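You operate a simulated robot arm through the tools that you are given. There is no shell and no other tool.

You run a simulated robot arm. Do the job below in one go: nothing can be reset, and whatever is moved stays where it is left.

JOB
Wind the mini black bobbin full at LOW tension on the small winder.
Fine: bobbin on the cone, tension slider to LOW before winding, roller arm on, winder slider left home. Do not press END. Leave the knob and the other bobbins.

Only the result counts: the job must be done as asked and must still hold three seconds after the hand-in. Knocking over, shifting, dropping, spilling or breaking anything else fails it.

ROBOT AND FRAMES
A 6-joint arm with a two-finger parallel gripper, fixed in place. Base frame: the origin is at the foot of the arm, x ahead of it, y to its left, z up; the work surface is at about z = 76. Lengths are in cm, angles in degrees, forces in N, time in s.
With the tool pointing down near the work surface it reaches from about 24 to 64 cm from the base axis. Its first joint turns from -66.0 to 66.0 degrees. Payload 2.7 kg.
The TCP is the grasp point between the finger pads, 2.3 cm short of the fingertips. In the tool frame z runs along the fingers and y along their closing line. The gripper opens to 9.4 cm. The fingers are 3.8 cm wide and 1 cm thick; the gripper's body (5.4 by 9.6 cm) begins 3.9 cm behind the TCP.
Orientation is told as [roll, pitch, yaw] about the base's x, y, z axes, in that order, counted from this pose: with the fingers straight down and closing along the base's y, the tool's x points along the base's -x, its y along +y and its z along -z.

CONTROLS
- The arm moves only by the tool move_arm. Its argument "steps" is a list of rows, each a list of 7 numbers: the turn, a rotation vector about the tool's x, y, z in units of 60 degrees (1.0 is 60 degrees), then the shift along the tool's x, y, z in units of 200 mm (1.0 is 200 mm), then the gripper command, from -1 (fully open) to 1 (shut), values between in proportion. In form: [[rx, ry, rz, tx, ty, tz, claw], ...]. A call has 1 to 20 rows; each row is the pose to reach, as a shift and turn from the pose commanded when the call began, along the tool's axes at that moment. A call with a number of a shift or a turn outside -1 to 1 is refused whole. A row lasts 0.2 s, in which the tool goes at most 5 cm and 8.6 degrees; a call with a longer step from one row to the next is refused whole, and so is a gripper value outside its range. A pose out of reach is approached as far as the arm can. The call stops where the force on the tool passes 90 N (or 10 N more than at its start, if that is more) or the arm is blocked; 0.2 s more then pass. The fingers move at their own pace (about 4.5 cm/s each) and stop on an object; they squeeze with about 40 N. The grip force told is the motor's: it shows also when the fingers shut on nothing. Time passes only in rows, and 0.2 s behind the last, so rows that repeat a pose let the fingers close. The reply holds the time, the measured pose of the TCP, the force on the tool along the base axes, the opening and the grip force, in the units named above and with some noise, with the torque about the TCP (base axes, N m) and any sound that the robot's microphone picked up.
- Cameras (640 x 400 px; columns grow to the right, rows downward): "scene" is fixed at [6.07, -42.34, 140.17]; the picture's right is [0.89, -0.45, 0.00], its down [-0.28, -0.54, -0.79] and it looks along [0.36, 0.71, -0.61] (base axes); focal length 332 px, centre (320, 200). "wrist" rides on the gripper at [8.6, 1.6, -7.4] in the tool frame; the picture's right is [-0.18, 0.98, 0.00], its down [-0.58, -0.11, -0.81] and it looks along [-0.79, -0.15, 0.59] (tool axes); focal length 243 px, centre (320, 200). There is no depth. A picture from a camera that has moved, and an enlarged one, comes with that camera's place and axes in the base frame and with its lens.
- camera(camera): a new picture of that camera. It takes no simulated time.
- inspect(camera, box): a new picture of the part [left, top, right, bottom] of that camera's present view, enlarged. It takes no simulated time.
- job_done(): hands the job in; it is judged then, once.

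Places have to be worked out from the pictures, the camera data and where the tool is seen. Open the gripper and draw the arm clear of the work before you hand the job in, unless the task says otherwise.

The tools are called after "Emit:" as name(argument=value, ...) on one line, values as JSON. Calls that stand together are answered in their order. move_arm: Moves the arm, as the interface text tells. Its arguments: {"type":"object","properties":{"steps":{"type":"array","items":{"type":"array","items":{"type":"number"}}}},"required":["steps"]} The other tools are called the same way: camera (camera) takes a picture; inspect (camera, box) takes an enlarged picture of a part of a camera's view; job_done () hands the job in.

At the start:

```text
time: 0.0
tcp_pos: [44.2, 10.23, 108.24]
tool_rot: [0.0, 0.0, -0.1]
wrist_force: [0.8, 1.0, 0.1]
moment: [0.02, 0.02, 0.0]
opening: 9.39
finger_force: 0.0
```

scene: 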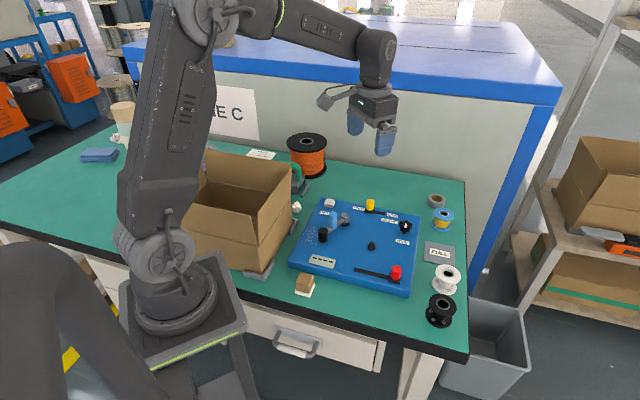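
wrist: 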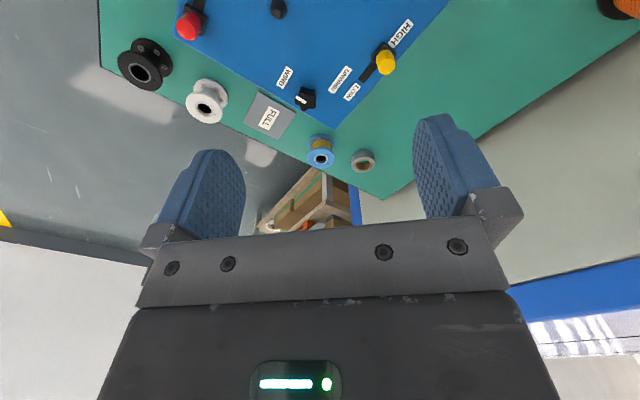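

I'll look closer at the winder panel and the bobbins before moving anything.

Emit:
inspect(camera="scene", box=[280, 180, 480, 340])

Emit:
inspect(camera="wrist", box=[90, 0, 470, 200])

Emit:
inspect(camera="scene", box=[290, 180, 390, 280])

Emit:
inspect(camera="scene", box=[340, 180, 480, 340])

```text
2.50 times, centred on (380, 260) of scene
camera zoom: at [6.07, -42.34, 140.17], right [0.89, -0.45, 0.0], down [-0.28, -0.54, -0.79], along [0.36, 0.71, -0.61], focal length 830 px, centre (170, 50)
```

zoom: 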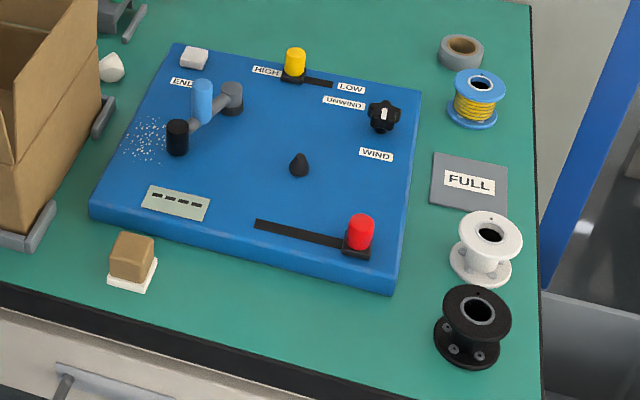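

```text
1.68 times, centred on (280, 100) of wrist
camera zoom: at [35.46, 11.93, 115.74], right [0.18, 0.98, 0.0], down [0.58, -0.11, 0.81], along [0.79, -0.15, -0.59], focal length 409 px, centre (387, 368)
```

zoom: 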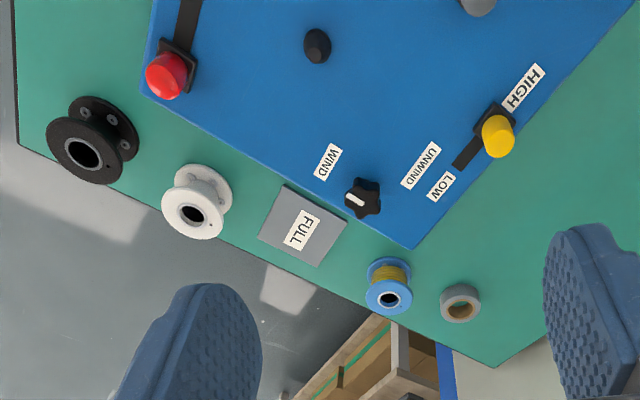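

```text
4.00 times, centred on (340, 230) of scene
camera zoom: at [6.07, -42.34, 140.17], right [0.89, -0.45, 0.0], down [-0.28, -0.54, -0.79], along [0.36, 0.71, -0.61], focal length 1328 px, centre (240, 80)
```

zoom: 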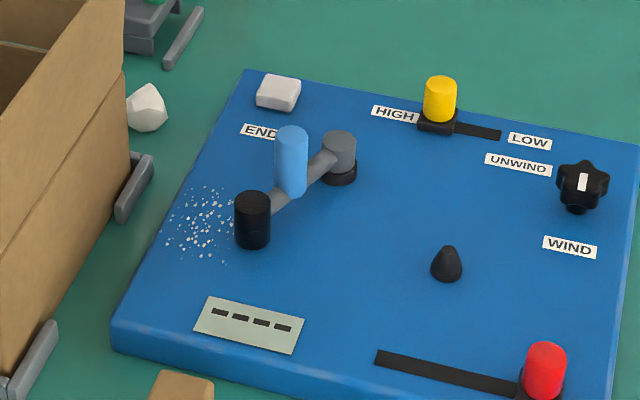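

```text
2.50 times, centred on (410, 260) of scene
camera zoom: at [6.07, -42.34, 140.17], right [0.89, -0.45, 0.0], down [-0.28, -0.54, -0.79], along [0.36, 0.71, -0.61], focal length 830 px, centre (95, 50)
```

zoom: 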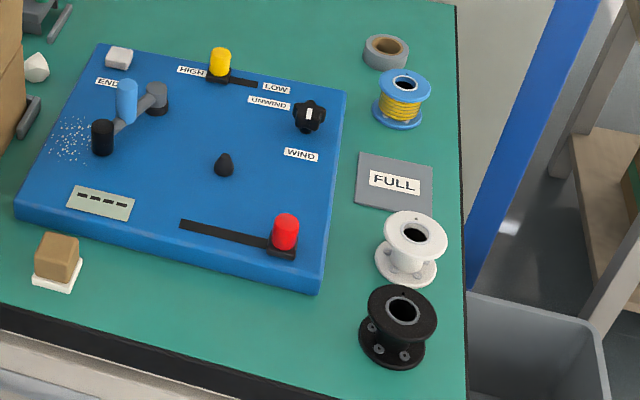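

The panel is turned about -45° and stands about 2 cm above the bench. I place the yellow tension slider near (52.8, 18.1), the cone near (45.3, 5.7), the red slider near (44.2, -5.4) and the black bobbin near (47.5, -17). I'll move above the yellow slider with the closing line along its slot (yaw about 44°) and look again.

Emit:
move_arm(steps=[[0, 0, -0.123, -0.072, 0.066, 0.085, -1], [0, 0, -0.246, -0.143, 0.132, 0.17, -1], [0, 0, -0.37, -0.215, 0.198, 0.255, -0.5], [0, 0, -0.493, -0.287, 0.263, 0.34, -0.064], [0, 0, -0.616, -0.358, 0.329, 0.425, -0.064], [0, 0, -0.74, -0.43, 0.395, 0.51, -0.064], [0, 0, -0.74, -0.43, 0.395, 0.51, -0.064]])

Emit:
camera(camera="wrist")

Emit:
camera(camera="scene")

```text
time: 1.6
tcp_pos: [52.77, 18.11, 98.03]
tool_rot: [0.1, 0.0, 44.7]
wrist_force: [-0.3, 0.0, -0.2]
moment: [0.02, 0.02, 0.0]
opening: 5.0
finger_force: 0.0
```

```text
taken
camera wrist: at [45.39, 13.37, 105.53], right [-0.56, 0.83, 0.0], down [0.49, 0.33, 0.81], along [0.67, 0.45, -0.59], focal length 243 px, centre (320, 200)
```

wrist: 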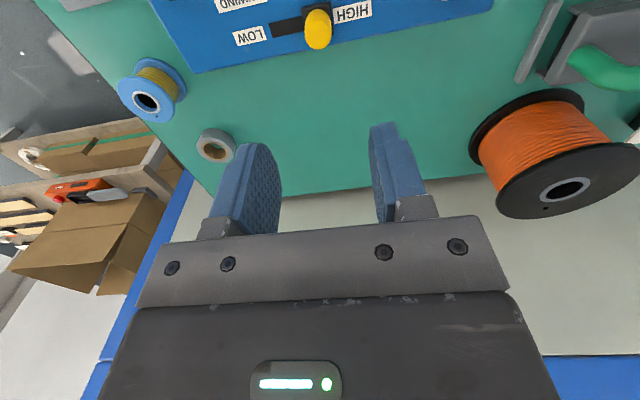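

```text
taken
```

scene: 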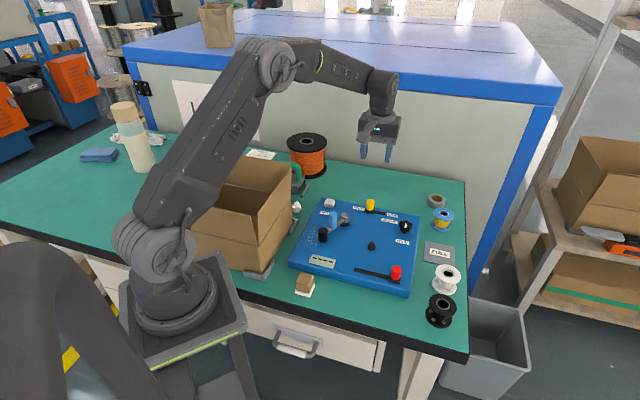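

The tool is at yaw 44.7° over the yellow slider, and both cameras put the knob near (52.4, 17.8). I'll come down to just above it and check the alignment before the fingers straddle it.

Emit:
move_arm(steps=[[0, 0, 0, 0.006, 0, 0.15, -0.064], [0, 0, 0, 0.012, 0, 0.3, -0.064], [0, 0, 0, 0.018, 0, 0.45, -0.064], [0, 0, 0, 0.025, 0, 0.57, -0.064], [0, 0, 0, 0.025, 0, 0.57, -0.064]])

Emit:
camera(camera="wrist")

Emit:
inspect(camera="scene", box=[320, 150, 420, 250])

```text
time: 2.8
tcp_pos: [52.41, 17.91, 86.6]
tool_rot: [0.0, 0.0, 44.4]
wrist_force: [-0.2, 0.0, -0.5]
moment: [0.0, 0.03, 0.0]
opening: 5.01
finger_force: 0.2
```

```text
taken
camera wrist: at [45.05, 13.1, 94.06], right [-0.56, 0.83, 0.0], down [0.49, 0.33, 0.81], along [0.67, 0.45, -0.59], focal length 243 px, centre (320, 200)
```

wrist: 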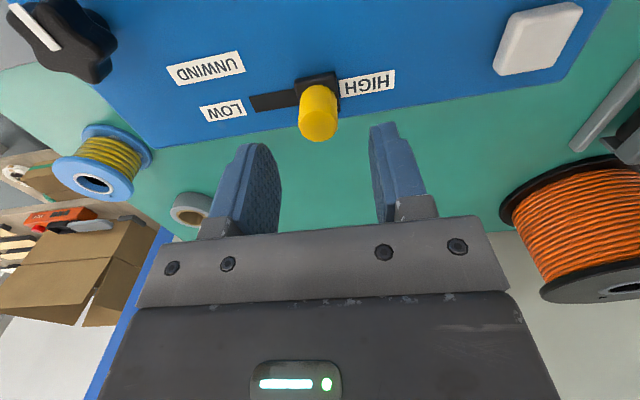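

```text
4.00 times, centred on (370, 200) of scene
camera zoom: at [6.07, -42.34, 140.17], right [0.89, -0.45, 0.0], down [-0.28, -0.54, -0.79], along [0.36, 0.71, -0.61], focal length 1328 px, centre (120, 200)
```

zoom: 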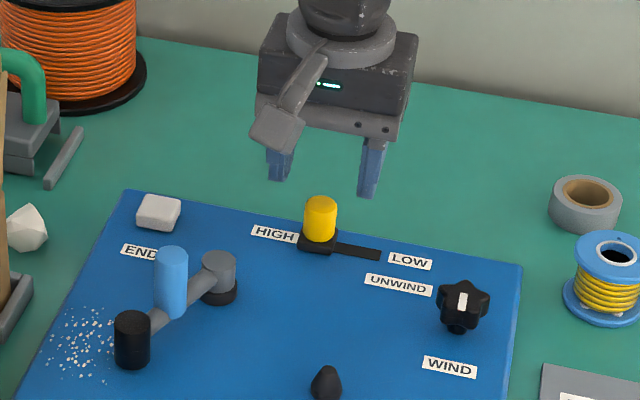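

The knob's top sits right on the tool's vertical line. I'll lower to z ≈ 82.2, with the fingertips just above the slider block, and close on the knob.

Emit:
move_arm(steps=[[0, 0, 0, 0, 0, 0.1, -0.064], [0, 0, 0, 0, 0, 0.2, -0.064], [0, 0, 0, 0, 0, 0.22, -0.064], [0, 0, 0, 0, 0, 0.22, 0.3], [0, 0, 0, 0, 0, 0.22, 0.6], [0, 0, 0, 0, 0, 0.22, 0.8], [0, 0, 0, 0, 0, 0.22, 0.8], [0, 0, 0, 0, 0, 0.22, 0.8]])

Emit:
inspect(camera="scene", box=[320, 150, 420, 250])

Emit:
camera(camera="wrist")

```text
time: 4.6
tcp_pos: [52.58, 17.75, 82.35]
tool_rot: [0.0, -0.1, 44.5]
wrist_force: [3.2, 0.6, -1.5]
moment: [0.55, 0.21, 0.0]
opening: 2.29
finger_force: 45.2
```

```text
4.00 times, centred on (370, 200) of scene
camera zoom: at [6.08, -42.34, 140.17], right [0.89, -0.45, 0.0], down [-0.28, -0.54, -0.79], along [0.36, 0.71, -0.61], focal length 1328 px, centre (120, 200)
```

zoom: 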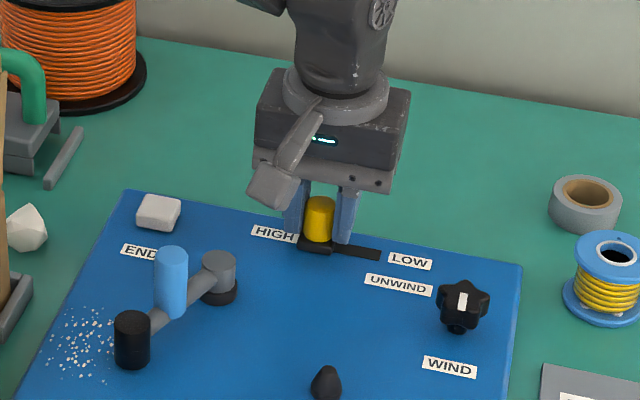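

```text
taken
camera wrist: at [45.11, 13.05, 89.76], right [-0.56, 0.83, 0.0], down [0.49, 0.33, 0.81], along [0.67, 0.45, -0.59], focal length 243 px, centre (320, 200)
```

wrist: 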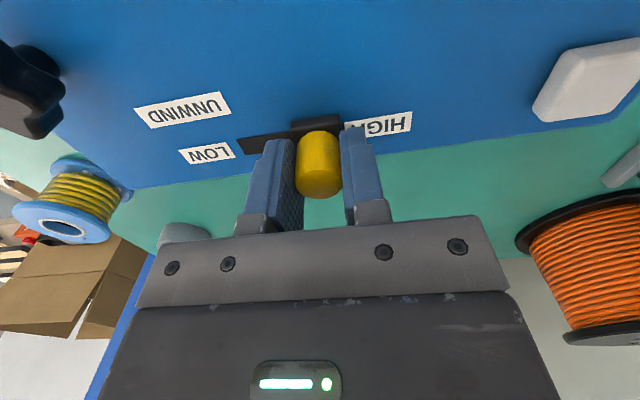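

The knob is gripped at a 2.29 cm opening. I'll slide it toward LOW along tool -y in small steps and watch the force.

Emit:
move_arm(steps=[[0, 0, 0, 0, -0.02, 0, 0.8], [0, 0, 0, 0, -0.045, 0, 0.8], [0, 0, 0, 0, -0.07, 0, 0.8], [0, 0, 0, 0, -0.095, 0, 0.8], [0, 0, 0, 0, -0.12, 0, 0.8], [0, 0, 0, 0, -0.14, 0, 0.8]])

Emit:
inspect(camera="scene", box=[320, 150, 420, 250])

Emit:
camera(camera="wrist")

```text
time: 6.0
tcp_pos: [54.45, 15.9, 82.19]
tool_rot: [-0.1, -0.2, 44.5]
wrist_force: [13.2, 15.9, -7.1]
moment: [0.08, 0.73, 0.08]
opening: 2.26
finger_force: 44.9
```

```text
4.00 times, centred on (370, 200) of scene
camera zoom: at [6.12, -42.3, 140.18], right [0.89, -0.45, 0.0], down [-0.28, -0.54, -0.79], along [0.36, 0.71, -0.61], focal length 1328 px, centre (120, 200)
```

zoom: 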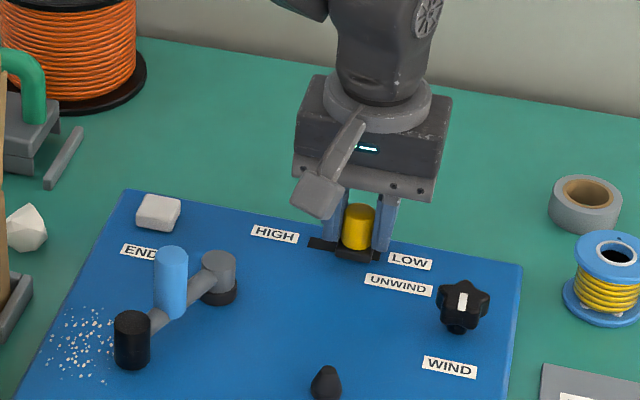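

```text
taken
camera wrist: at [47.06, 11.08, 89.74], right [-0.56, 0.83, 0.0], down [0.49, 0.33, 0.81], along [0.67, 0.45, -0.59], focal length 243 px, centre (320, 200)
```

wrist: 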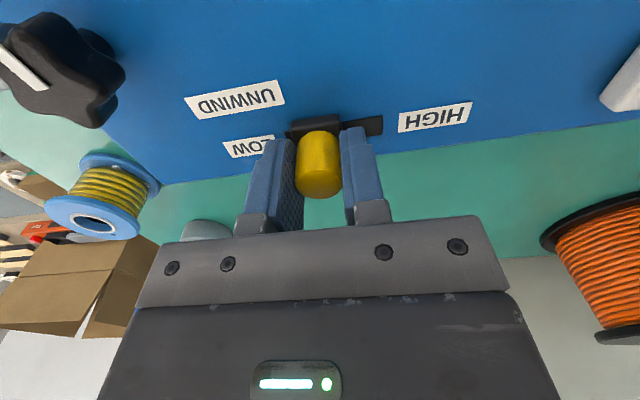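

The slider has moved about 2.6 cm and its block is nearly at the LOW end, with a side load of about 20 N building up. I'll ease the lateral offset and push the last few millimetres to the stop.

Emit:
move_arm(steps=[[0, 0, 0, -0.008, -0.005, 0, 0.8], [0, 0, 0, -0.012, -0.012, 0, 0.8], [0, 0, 0, -0.012, -0.02, 0, 0.8], [0, 0, 0, -0.012, -0.028, 0, 0.8]])

Emit:
inspect(camera="scene", box=[320, 150, 420, 250])

```text
time: 7.0
tcp_pos: [54.79, 15.4, 82.15]
tool_rot: [0.1, 0.2, 44.4]
wrist_force: [-5.6, -4.5, 4.5]
moment: [-0.23, -0.58, -0.25]
opening: 2.25
finger_force: 45.4
```

```text
4.00 times, centred on (370, 200) of scene
camera zoom: at [6.04, -42.35, 140.17], right [0.89, -0.45, 0.0], down [-0.27, -0.54, -0.79], along [0.36, 0.71, -0.61], focal length 1328 px, centre (120, 200)
```

zoom: 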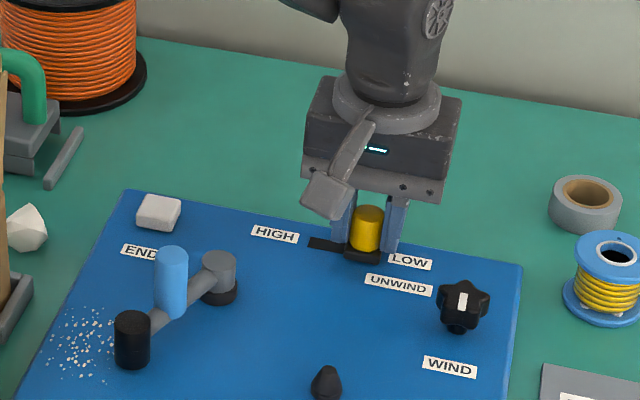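

There's no stop force along the slot yet, with total travel about 3.2 cm, so I'll push a bit further in 2 mm steps.

Emit:
move_arm(steps=[[0, 0, 0, 0.002, -0.01, 0, 0.8], [0, 0, 0, 0.002, -0.02, 0, 0.8], [0, 0, 0, 0.002, -0.03, 0, 0.8], [0, 0, 0, 0.002, -0.03, 0, 0.8]])

Emit:
inspect(camera="scene", box=[320, 150, 420, 250])

```text
time: 8.0
tcp_pos: [55.27, 15.04, 82.34]
tool_rot: [0.0, 0.1, 44.5]
wrist_force: [-5.2, -5.3, 10.1]
moment: [-0.59, 1.16, 0.2]
opening: 2.27
finger_force: 45.4
```

```text
4.00 times, centred on (370, 200) of scene
camera zoom: at [6.04, -42.36, 140.17], right [0.89, -0.45, 0.0], down [-0.27, -0.54, -0.79], along [0.36, 0.71, -0.61], focal length 1328 px, centre (120, 200)
```

zoom: 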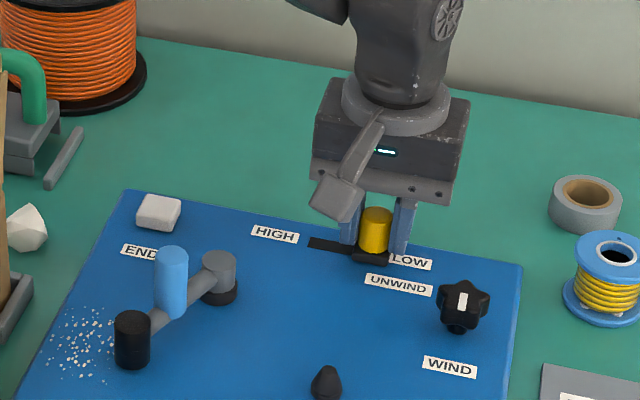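

Travel is now about 3.8 cm and the block looks to be at the slot end. I'll probe a further 2–3 mm to feel the stop.

Emit:
move_arm(steps=[[0, 0, 0, 0, -0.005, 0, 0.8], [0, 0, 0, 0, -0.01, 0, 0.8], [0, 0, 0, 0, -0.015, 0, 0.8], [0, 0, 0, 0, -0.015, 0, 0.8]])

Emit:
inspect(camera="scene", box=[345, 180, 405, 230])

```text
time: 9.0
tcp_pos: [55.37, 15.16, 82.34]
tool_rot: [0.3, 0.2, 44.5]
wrist_force: [-34.9, 6.4, 17.6]
moment: [0.34, -0.79, -0.04]
opening: 2.3
finger_force: 44.8
```

```text
8.00 times, centred on (375, 205) of scene
camera zoom: at [5.96, -42.34, 140.18], right [0.89, -0.45, 0.0], down [-0.27, -0.54, -0.79], along [0.36, 0.71, -0.61], focal length 2656 px, centre (-120, 160)
```

zoom: 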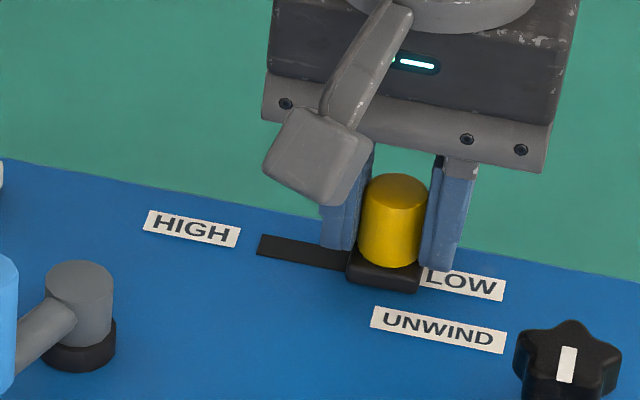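

About 29 N now opposes motion along the slot, so the slider is against the LOW stop. I'll open the fingers in place, lift straight up and check that it stayed.

Emit:
move_arm(steps=[[0, 0, 0, 0, 0.005, 0, 0.4], [0, 0, 0, 0, 0.01, 0, 0.0], [0, 0, 0, 0, 0.01, 0, -0.064], [0, 0, 0, 0, 0.01, 0, -0.064], [0, 0, 0, 0, 0.01, -0.1, -0.064], [0, 0, 0, 0, 0.01, -0.3, -0.064], [0, 0, 0, 0, 0.01, -0.5, -0.064], [0, 0, 0, 0, 0.01, -0.65, -0.064]])

Emit:
inspect(camera="scene", box=[345, 180, 405, 230])

Emit:
camera(camera="wrist")

```text
time: 10.8
tcp_pos: [55.42, 15.12, 95.16]
tool_rot: [-0.1, 0.0, 44.3]
wrist_force: [-0.2, 0.5, 0.4]
moment: [0.01, 0.0, 0.03]
opening: 5.01
finger_force: 0.0
```

```text
8.00 times, centred on (375, 205) of scene
camera zoom: at [6.07, -42.34, 140.17], right [0.89, -0.45, 0.0], down [-0.28, -0.54, -0.79], along [0.36, 0.71, -0.61], focal length 2656 px, centre (-120, 160)
```

zoom: 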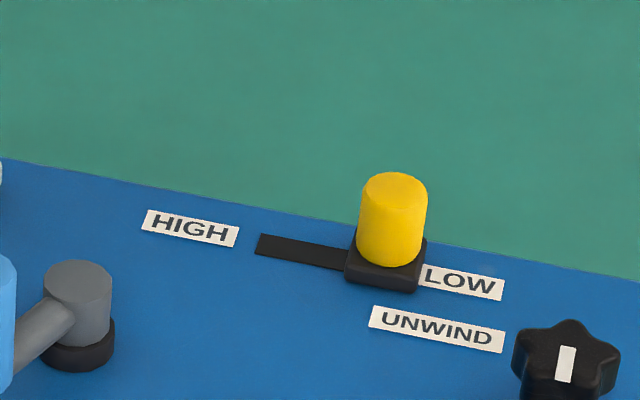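

```text
taken
camera wrist: at [48.05, 10.28, 102.79], right [-0.56, 0.83, 0.0], down [0.49, 0.33, 0.81], along [0.67, 0.45, -0.59], focal length 243 px, centre (320, 200)
```

wrist: 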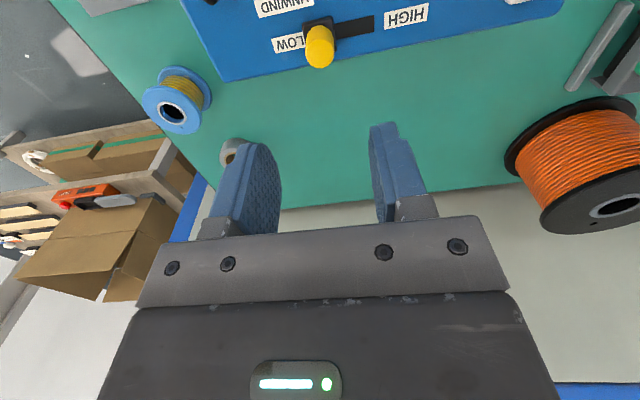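

The tension slider is at LOW. Next I'll carry the open gripper over to the black bobbin near (47.5, -17) in two calls, staying high.

Emit:
move_arm(steps=[[0, 0, 0, 0.175, -0.108, -0.03, -0.3], [0, 0, 0, 0.35, -0.216, -0.06, -0.7], [0, 0, 0, 0.525, -0.324, -0.08, -0.7], [0, 0, 0, 0.7, -0.432, -0.1, -0.7]])

Emit:
move_arm(steps=[[0, 0, 0, 0.175, -0.108, 0, -0.7], [0, 0, 0, 0.35, -0.216, 0, -0.7], [0, 0, 0, 0.525, -0.324, 0, -0.7], [0, 0, 0, 0.7, -0.432, 0, -0.7], [0, 0, 0, 0.7, -0.432, 0, -0.7]])

Emit:
camera(camera="wrist")

Emit:
camera(camera="scene")

```text
time: 11.8
tcp_pos: [51.49, -1.0, 97.29]
tool_rot: [0.0, 0.1, 44.5]
wrist_force: [-0.7, -0.4, -0.4]
moment: [-0.03, -0.01, -0.02]
opening: 8.01
finger_force: 0.0
```

```text
time: 13.0
tcp_pos: [47.48, -17.19, 97.26]
tool_rot: [0.0, 0.1, 44.4]
wrist_force: [0.3, -0.1, 0.2]
moment: [0.03, -0.03, -0.01]
opening: 8.01
finger_force: 0.1
```

```text
taken
camera wrist: at [40.1, -21.88, 104.71], right [-0.56, 0.83, 0.0], down [0.49, 0.33, 0.81], along [0.67, 0.45, -0.59], focal length 243 px, centre (320, 200)
```

wrist: 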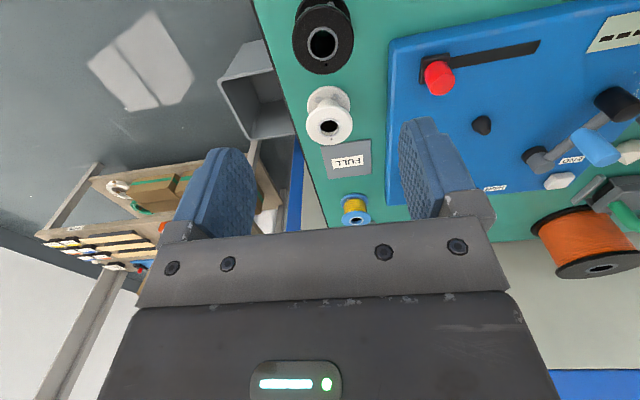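

```text
taken
```

scene: 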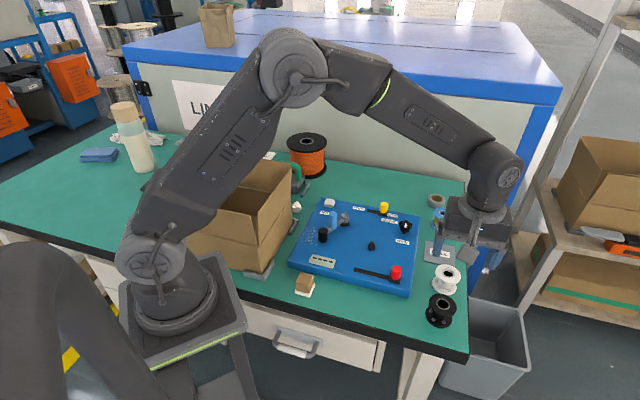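

The bobbin appears about 0.4 cm beyond and 0.25 cm to the right of the tool's line. I'll correct for that and descend to z ≈ 87 for a closer look.

Emit:
move_arm(steps=[[0, 0, 0, -0.01, 0.006, 0.17, -0.7], [0, 0, 0, -0.02, 0.013, 0.34, -0.7], [0, 0, 0, -0.02, 0.013, 0.51, -0.7], [0, 0, 0, -0.02, 0.013, 0.51, -0.7]])

Emit:
camera(camera="wrist")

Emit:
inspect(camera="scene", box=[390, 220, 510, 340])

```text
time: 14.0
tcp_pos: [47.64, -16.55, 87.05]
tool_rot: [0.0, 0.0, 44.3]
wrist_force: [0.1, -0.2, -0.3]
moment: [0.01, 0.01, 0.01]
opening: 7.99
finger_force: 0.1
```

```text
taken
camera wrist: at [40.18, -21.3, 94.54], right [-0.56, 0.83, 0.0], down [0.49, 0.33, 0.81], along [0.67, 0.45, -0.59], focal length 243 px, centre (320, 200)
```

wrist: 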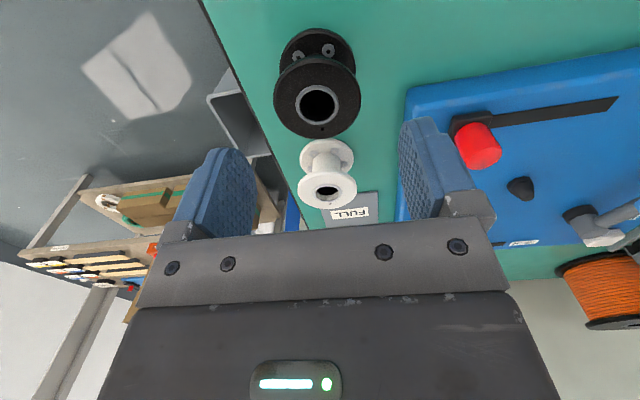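

```text
3.33 times, centred on (450, 280) of scene
camera zoom: at [6.07, -42.34, 140.17], right [0.89, -0.45, 0.0], down [-0.28, -0.54, -0.79], along [0.36, 0.71, -0.61], focal length 1107 px, centre (-113, -67)
```

zoom: 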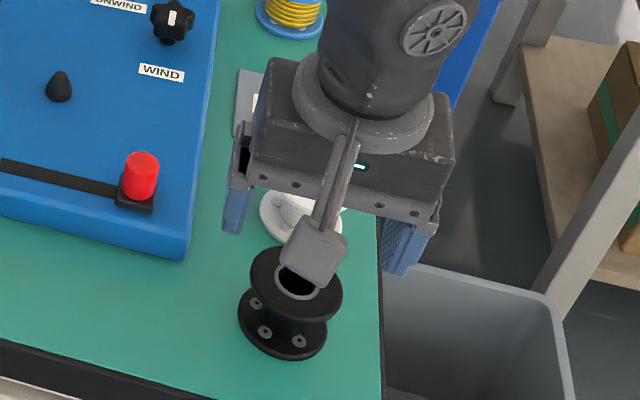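

The bobbin is centred under the tool to within about 0.2 cm. I'll descend to z ≈ 78.7 so the pads span both flanges, with the tips just above the bench, and close gently.

Emit:
move_arm(steps=[[0, 0, 0, 0.003, -0.004, 0.15, -0.7], [0, 0, 0, 0.003, -0.004, 0.3, -0.7], [0, 0, 0, 0.003, -0.004, 0.38, -0.7], [0, 0, 0, 0.003, -0.004, 0.417, -0.7], [0, 0, 0, 0.003, -0.004, 0.417, -0.7]])

Emit:
camera(camera="wrist")

Emit:
inspect(camera="scene", box=[390, 220, 510, 340])

```text
time: 15.2
tcp_pos: [47.57, -16.63, 78.69]
tool_rot: [-0.1, 0.1, 44.4]
wrist_force: [-0.1, -0.5, 0.0]
moment: [-0.02, 0.0, 0.01]
opening: 7.99
finger_force: 0.1
```

```text
taken
camera wrist: at [40.19, -21.41, 86.17], right [-0.56, 0.83, 0.0], down [0.49, 0.33, 0.81], along [0.67, 0.45, -0.59], focal length 243 px, centre (320, 200)
```

wrist: 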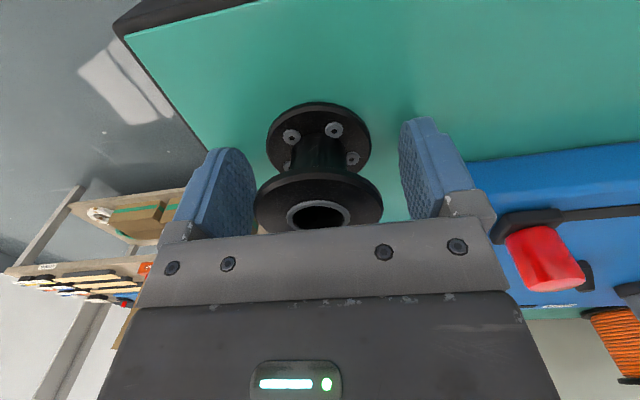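

```text
3.33 times, centred on (450, 280) of scene
camera zoom: at [6.07, -42.34, 140.17], right [0.89, -0.45, 0.0], down [-0.28, -0.54, -0.79], along [0.36, 0.71, -0.61], focal length 1107 px, centre (-113, -67)
```

zoom: 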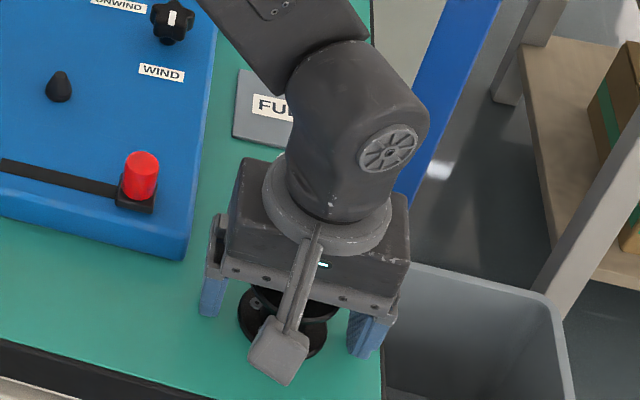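

The bobbin sits centred between the pads and the force reading is about zero. I'll close on it.

Emit:
move_arm(steps=[[0, 0, 0, 0, 0, 0, -0.4], [0, 0, 0, 0, 0, 0, -0.2], [0, 0, 0, 0, 0, 0, 0.0], [0, 0, 0, 0, 0, 0, 0.2], [0, 0, 0, 0, 0, 0, 0.2], [0, 0, 0, 0, 0, 0, 0.2]])

Emit:
camera(camera="wrist")

```text
time: 16.6
tcp_pos: [47.69, -16.67, 78.66]
tool_rot: [0.0, 0.0, 44.4]
wrist_force: [1.2, -0.5, 0.6]
moment: [-0.04, -0.03, 0.04]
opening: 5.47
finger_force: 39.8
```

```text
taken
camera wrist: at [40.19, -21.42, 86.2], right [-0.56, 0.83, 0.0], down [0.49, 0.33, 0.81], along [0.67, 0.45, -0.59], focal length 243 px, centre (320, 200)
```

wrist: 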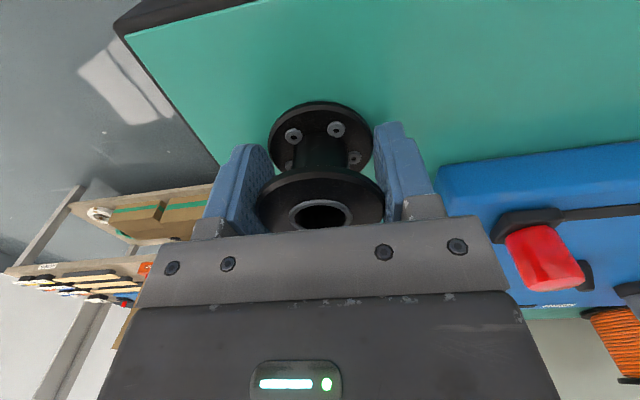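

The bobbin is held firmly at a 5.47 cm opening with 40 N. I'll lift it straight up and check how it sits in the grip.

Emit:
move_arm(steps=[[0, 0, 0, 0, 0, -0.05, 0.2], [0, 0, 0, 0, 0, -0.15, 0.2], [0, 0, 0, 0, 0, -0.3, 0.2], [0, 0, 0, 0, 0, -0.45, 0.2], [0, 0, 0, 0, 0, -0.6, 0.2], [0, 0, 0, 0, 0, -0.6, 0.2]])

Emit:
inspect(camera="wrist", box=[200, 50, 440, 250])

Emit:
inspect(camera="scene", box=[390, 180, 510, 300])

```text
time: 18.0
tcp_pos: [47.66, -16.54, 90.71]
tool_rot: [-0.1, 0.0, 44.5]
wrist_force: [0.1, -0.2, -0.2]
moment: [-0.02, -0.01, 0.0]
opening: 5.43
finger_force: 40.7
```

```text
2.00 times, centred on (320, 150) of wrist
camera zoom: at [40.24, -21.39, 98.24], right [-0.56, 0.83, 0.0], down [0.49, 0.33, 0.81], along [0.67, 0.45, -0.59], focal length 485 px, centre (320, 300)
```

zoom: 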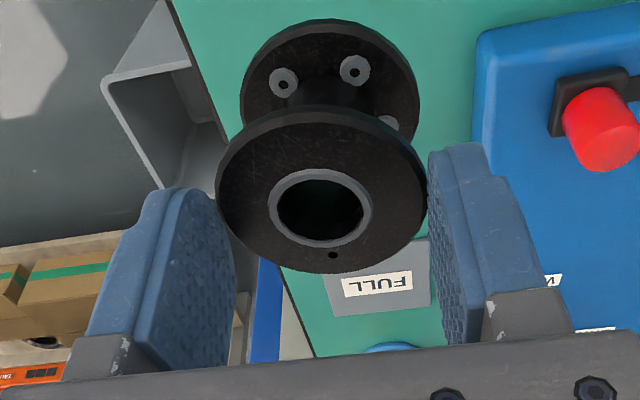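

```text
3.33 times, centred on (450, 240) of scene
camera zoom: at [6.07, -42.34, 140.17], right [0.89, -0.45, 0.0], down [-0.28, -0.54, -0.79], along [0.36, 0.71, -0.61], focal length 1107 px, centre (-113, 67)
```

zoom: 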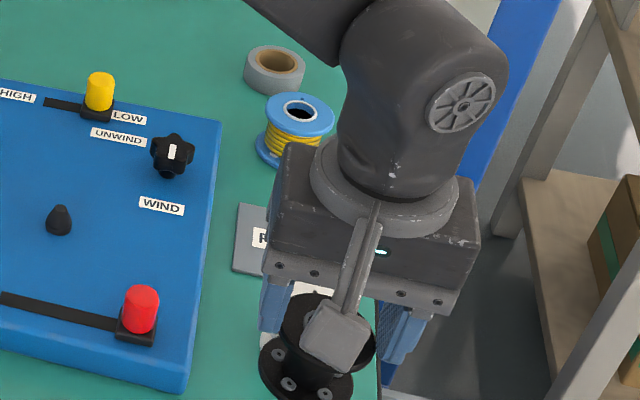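

The top flange now shows lower in the wrist view than before the lift, so the bobbin may have slid down in the grip. I'll look closer, which takes no time, before moving.

Emit:
inspect(camera="scene", box=[440, 250, 540, 330])

Emit:
camera(camera="wrist")

Emit:
camera(camera="scene")

```text
5.00 times, centred on (490, 290) of scene
camera zoom: at [6.07, -42.34, 140.17], right [0.89, -0.45, 0.0], down [-0.28, -0.54, -0.79], along [0.36, 0.71, -0.61], focal length 1660 px, centre (-530, -250)
```

zoom: 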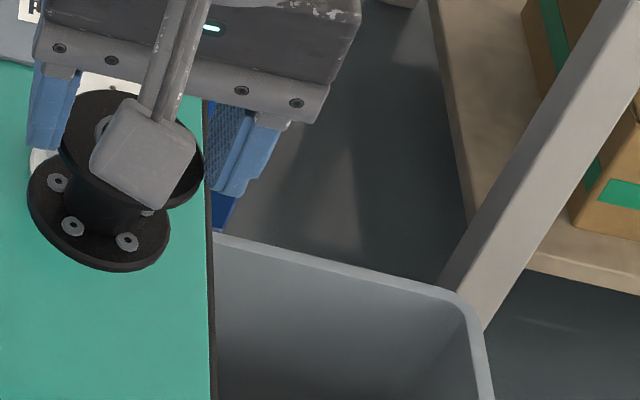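

```text
taken
camera wrist: at [40.24, -21.39, 98.24], right [-0.56, 0.83, 0.0], down [0.49, 0.33, 0.81], along [0.67, 0.45, -0.59], focal length 243 px, centre (320, 200)
```

wrist: 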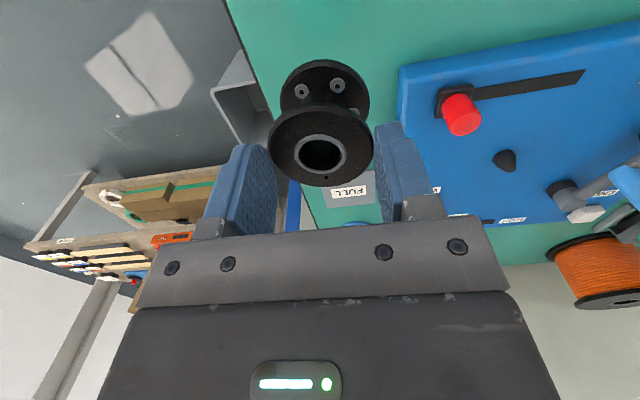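

```text
taken
```

scene: 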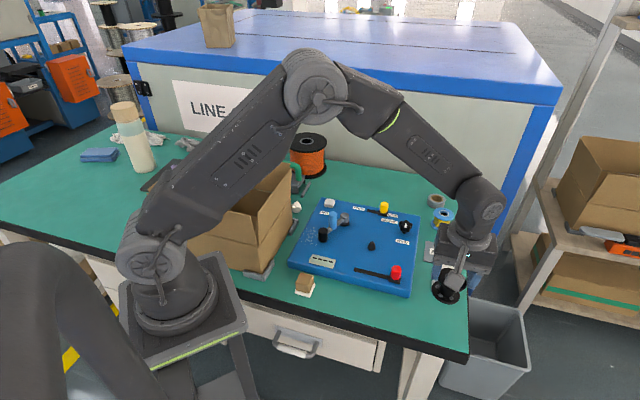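

The bobbin has slid down, so only its top flange is near the fingertips. I'll lower it smoothly back to its bench spot now and regrip it better.

Emit:
move_arm(steps=[[0, 0, 0, 0, 0, 0.06, 0.2], [0, 0, 0, 0, 0, 0.16, 0.2], [0, 0, 0, 0, 0, 0.26, 0.2], [0, 0, 0, 0, 0, 0.33, 0.2], [0, 0, 0, 0, 0, 0.36, 0.2]])

Emit:
camera(camera="wrist")

Emit:
inspect(camera="scene", box=[390, 240, 510, 340])

```text
time: 19.2
tcp_pos: [47.67, -16.61, 83.49]
tool_rot: [-0.1, 0.1, 44.5]
wrist_force: [0.5, 0.1, -1.2]
moment: [0.0, 0.0, 0.01]
opening: 5.43
finger_force: 39.3
```

```text
taken
camera wrist: at [40.27, -21.35, 91.01], right [-0.56, 0.83, 0.0], down [0.49, 0.33, 0.81], along [0.67, 0.45, -0.59], focal length 243 px, centre (320, 200)
```

wrist: 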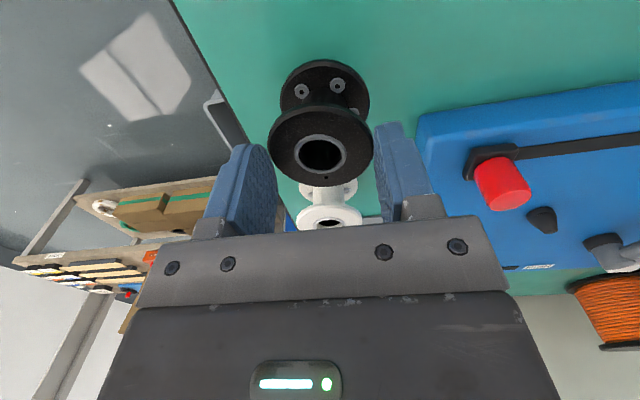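

```text
4.00 times, centred on (450, 290) of scene
camera zoom: at [6.07, -42.34, 140.17], right [0.89, -0.45, 0.0], down [-0.28, -0.54, -0.79], along [0.36, 0.71, -0.61], focal length 1328 px, centre (-200, -160)
```

zoom: 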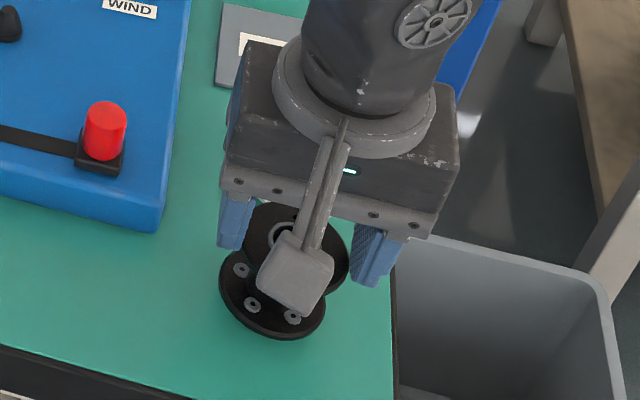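

The bobbin hasn't slid any further in the grip, so it is holding stably at the fingertips. I'll lower the last few millimetres until it touches the bench.

Emit:
move_arm(steps=[[0, 0, 0, 0, 0, 0.01, 0.2], [0, 0, 0, 0, 0, 0.02, 0.2], [0, 0, 0, 0, 0, 0.03, 0.2], [0, 0, 0, 0, 0, 0.03, 0.2]])

Emit:
inspect(camera="scene", box=[390, 240, 510, 340])

```text
time: 20.2
tcp_pos: [47.58, -16.7, 82.84]
tool_rot: [0.0, 0.1, 44.4]
wrist_force: [-0.5, 0.6, -0.8]
moment: [-0.01, 0.02, 0.0]
opening: 5.46
finger_force: 39.7
```

```text
4.00 times, centred on (450, 290) of scene
camera zoom: at [6.07, -42.34, 140.17], right [0.89, -0.45, 0.0], down [-0.28, -0.54, -0.79], along [0.36, 0.71, -0.61], focal length 1328 px, centre (-200, -160)
```

zoom: 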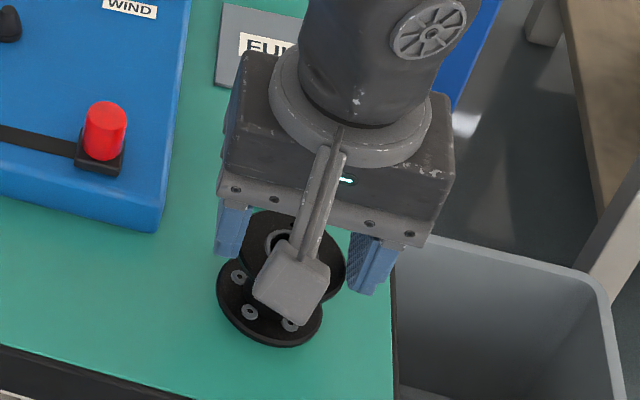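

There's no contact yet, and the picture suggests the bottom flange is still about 0.5 cm above the bench. I'll keep lowering in 1–2 mm steps.

Emit:
move_arm(steps=[[0, 0, 0, 0, 0, 0.008, 0.2], [0, 0, 0, 0, 0, 0.016, 0.2], [0, 0, 0, 0, 0, 0.022, 0.2], [0, 0, 0, 0, 0, 0.022, 0.2]])

Emit:
inspect(camera="wrist", box=[240, 30, 400, 230])

```text
time: 21.2
tcp_pos: [47.61, -16.55, 82.53]
tool_rot: [0.1, -0.1, 44.5]
wrist_force: [-12.5, 8.3, 28.0]
moment: [0.01, 0.36, -0.11]
opening: 5.4
finger_force: 39.8
```

```text
2.00 times, centred on (320, 130) of wrist
camera zoom: at [40.25, -21.31, 90.07], right [-0.56, 0.83, 0.0], down [0.49, 0.33, 0.81], along [0.67, 0.45, -0.59], focal length 485 px, centre (320, 340)
```

zoom: 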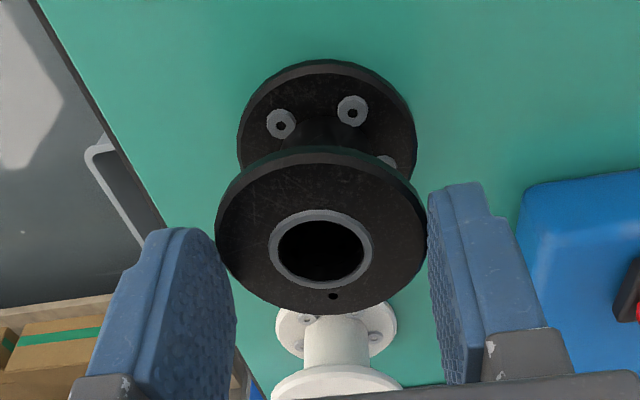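

The bobbin is on the bench, with 28 N upward at TCP z = 82.5. I'll open, go down about 1.7 cm so the top flange sits at mid-pad, and regrip.

Emit:
move_arm(steps=[[0, 0, 0, 0, 0, -0.005, -0.1], [0, 0, 0, 0, 0, -0.005, -0.4], [0, 0, 0, 0, 0, -0.005, -0.7], [0, 0, 0, 0, 0, -0.005, -0.7], [0, 0, 0, 0, 0, -0.005, -0.7]])

Emit:
camera(camera="wrist")

Emit:
inspect(camera="scene", box=[390, 240, 510, 340])

```text
time: 22.4
tcp_pos: [47.58, -16.57, 82.43]
tool_rot: [0.0, 0.0, 44.2]
wrist_force: [-0.5, 0.1, -0.6]
moment: [0.03, -0.03, 0.01]
opening: 7.97
finger_force: 0.1
```

```text
taken
camera wrist: at [40.27, -21.37, 90.04], right [-0.56, 0.83, 0.0], down [0.49, 0.33, 0.81], along [0.67, 0.45, -0.59], focal length 243 px, centre (320, 200)
```

wrist: 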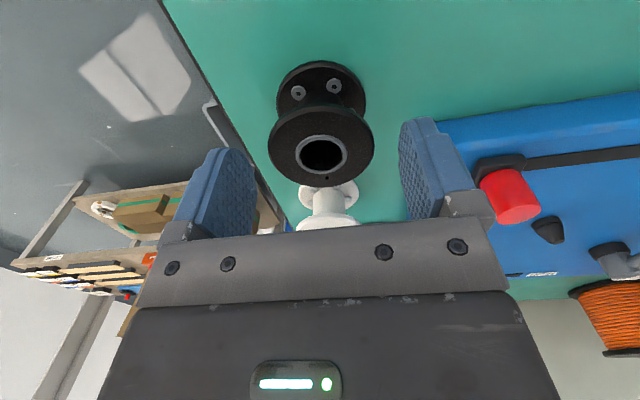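

```text
4.00 times, centred on (450, 290) of scene
camera zoom: at [6.07, -42.34, 140.17], right [0.89, -0.45, 0.0], down [-0.28, -0.54, -0.79], along [0.36, 0.71, -0.61], focal length 1328 px, centre (-200, -160)
```

zoom: 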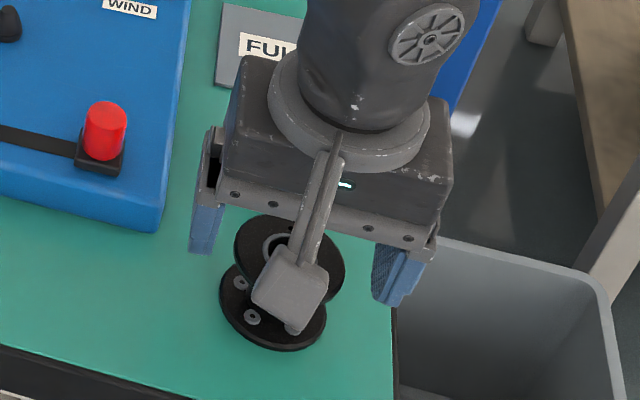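

The bobbin stands free and undisturbed. I'll descend 1.7 cm so the top flange is at mid-pad, close, then lift a little and check for slip.

Emit:
move_arm(steps=[[0, 0, 0, 0.005, 0, 0.04, -0.7], [0, 0, 0, 0.005, 0, 0.085, -0.7], [0, 0, 0, 0.005, 0, 0.085, -0.4], [0, 0, 0, 0.005, 0, 0.085, -0.1], [0, 0, 0, 0.005, 0, 0.085, 0.2], [0, 0, 0, 0.005, 0, 0.085, 0.3], [0, 0, 0, 0.005, 0, 0.085, 0.3], [0, 0, 0, 0.005, 0, 0.085, 0.3]])

Emit:
camera(camera="wrist")

```text
time: 24.2
tcp_pos: [47.48, -16.68, 80.85]
tool_rot: [0.1, 0.0, 44.5]
wrist_force: [-1.1, 0.6, 1.8]
moment: [0.06, 0.04, 0.02]
opening: 5.48
finger_force: 40.0
```

```text
taken
camera wrist: at [40.15, -21.47, 88.36], right [-0.56, 0.83, 0.0], down [0.49, 0.33, 0.81], along [0.67, 0.45, -0.59], focal length 243 px, centre (320, 200)
```

wrist: 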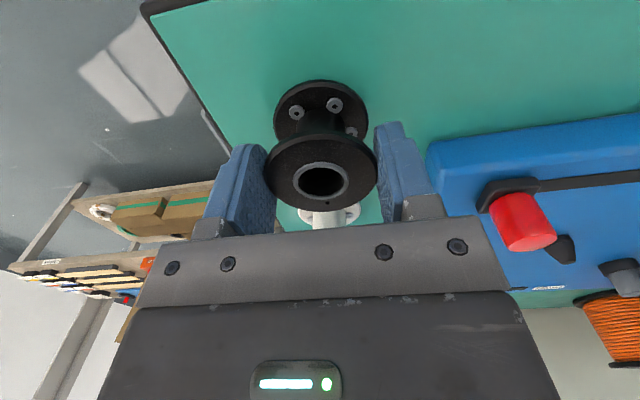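

The grip is at 5.48 cm with the flange at mid-pad. I'll lift 2 cm gently and check for slip.

Emit:
move_arm(steps=[[0, 0, 0, 0, 0, -0.015, 0.3], [0, 0, 0, 0, 0, -0.04, 0.3], [0, 0, 0, 0, 0, -0.07, 0.3], [0, 0, 0, 0, 0, -0.1, 0.3], [0, 0, 0, 0, 0, -0.1, 0.3]])

Emit:
camera(camera="wrist")

```text
time: 25.4
tcp_pos: [47.59, -16.66, 82.86]
tool_rot: [0.0, 0.1, 44.3]
wrist_force: [0.4, 0.1, -1.4]
moment: [0.02, 0.02, -0.01]
opening: 5.48
finger_force: 40.1
```

```text
taken
camera wrist: at [40.17, -21.44, 90.35], right [-0.56, 0.83, 0.0], down [0.49, 0.33, 0.81], along [0.67, 0.45, -0.59], focal length 243 px, centre (320, 200)
```

wrist: 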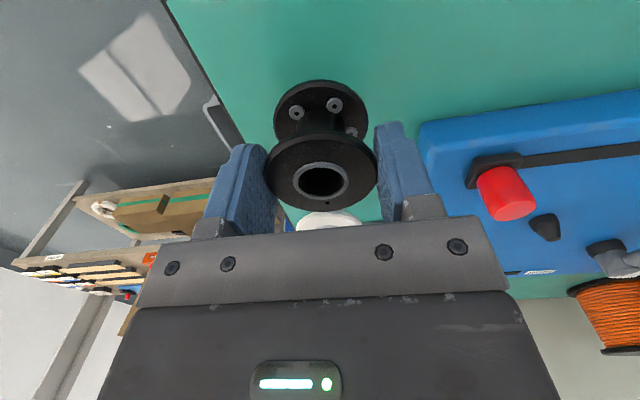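

There was no slip this time. I'll raise it to z ≈ 92 and carry it across to hover over the cone near (45.2, 5.7).

Emit:
move_arm(steps=[[0, 0, 0, 0, 0, -0.08, 0.3], [0, 0, 0, 0, 0, -0.2, 0.3], [0, 0, 0, 0, 0, -0.34, 0.3], [0, 0, 0, -0.05, 0.063, -0.45, 0.3], [0, 0, 0, -0.139, 0.177, -0.457, 0.3], [0, 0, 0, -0.232, 0.294, -0.457, 0.3], [0, 0, 0, -0.325, 0.412, -0.457, 0.3], [0, 0, 0, -0.418, 0.53, -0.457, 0.3], [0, 0, 0, -0.511, 0.648, -0.457, 0.3], [0, 0, 0, -0.604, 0.765, -0.457, 0.3], [0, 0, 0, -0.67, 0.849, -0.457, 0.3], [0, 0, 0, -0.697, 0.883, -0.457, 0.3], [0, 0, 0, -0.697, 0.883, -0.457, 0.3]])

Emit:
camera(camera="wrist")

Emit:
inspect(camera="scene", box=[310, 160, 430, 280])

```text
time: 28.2
tcp_pos: [45.19, 5.83, 92.04]
tool_rot: [0.0, -0.1, 44.4]
wrist_force: [0.0, -0.3, -0.4]
moment: [0.0, -0.02, -0.04]
opening: 5.47
finger_force: 39.8
```

```text
taken
camera wrist: at [37.78, 0.98, 99.51], right [-0.56, 0.83, 0.0], down [0.49, 0.33, 0.81], along [0.67, 0.45, -0.59], focal length 243 px, centre (320, 200)
```

wrist: 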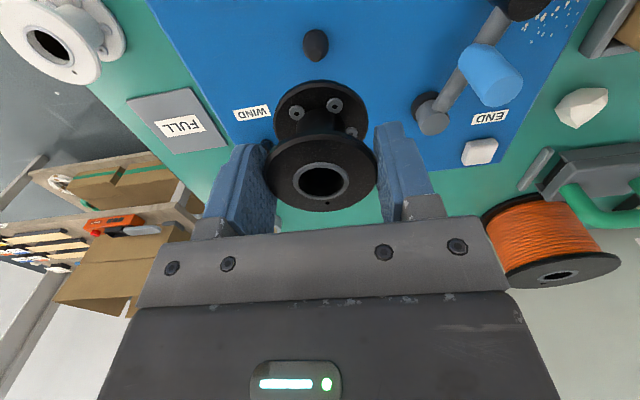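

```text
3.33 times, centred on (370, 220) of scene
camera zoom: at [6.07, -42.34, 140.17], right [0.89, -0.45, 0.0], down [-0.28, -0.54, -0.79], along [0.36, 0.71, -0.61], focal length 1107 px, centre (153, 133)
```

zoom: 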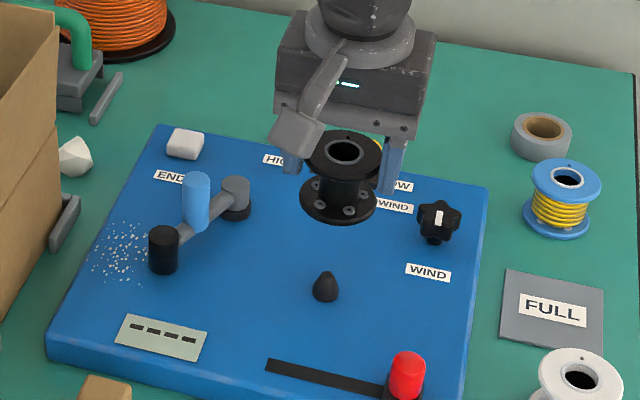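

The cone is visible past the bobbin. I'll zoom in on both views to measure the alignment.

Emit:
inspect(camera="wrist", box=[260, 10, 380, 90])

Emit:
inspect(camera="wrist", box=[250, 110, 390, 220])

Emit:
inspect(camera="scene", box=[340, 180, 400, 260])

```text
5.00 times, centred on (320, 50) of wrist
camera zoom: at [37.78, 0.98, 99.51], right [-0.56, 0.83, 0.0], down [0.49, 0.33, 0.81], along [0.67, 0.45, -0.59], focal length 1213 px, centre (320, 950)
```

zoom: 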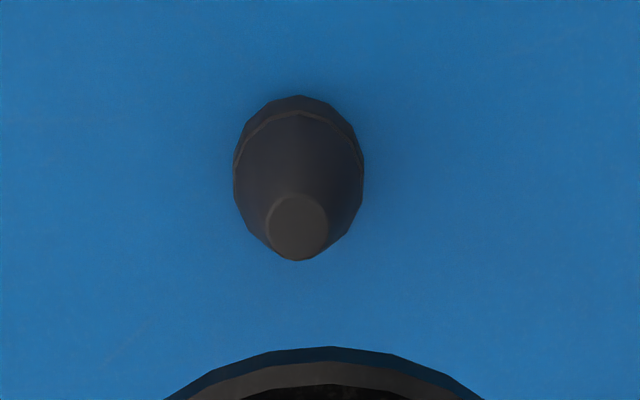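

```text
3.64 times, centred on (320, 165) of wrist
camera zoom: at [37.78, 0.98, 99.51], right [-0.56, 0.83, 0.0], down [0.49, 0.33, 0.81], along [0.67, 0.45, -0.59], focal length 882 px, centre (320, 327)
```

zoom: 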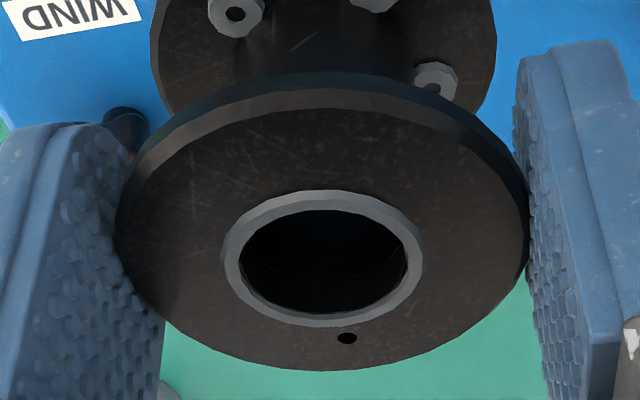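

```text
5.00 times, centred on (370, 220) of scene
camera zoom: at [6.07, -42.34, 140.17], right [0.89, -0.45, 0.0], down [-0.28, -0.54, -0.79], along [0.36, 0.71, -0.61], focal length 1660 px, centre (70, 100)
```

zoom: 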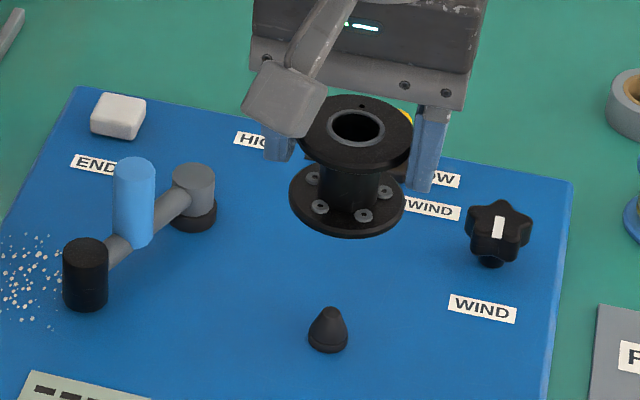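

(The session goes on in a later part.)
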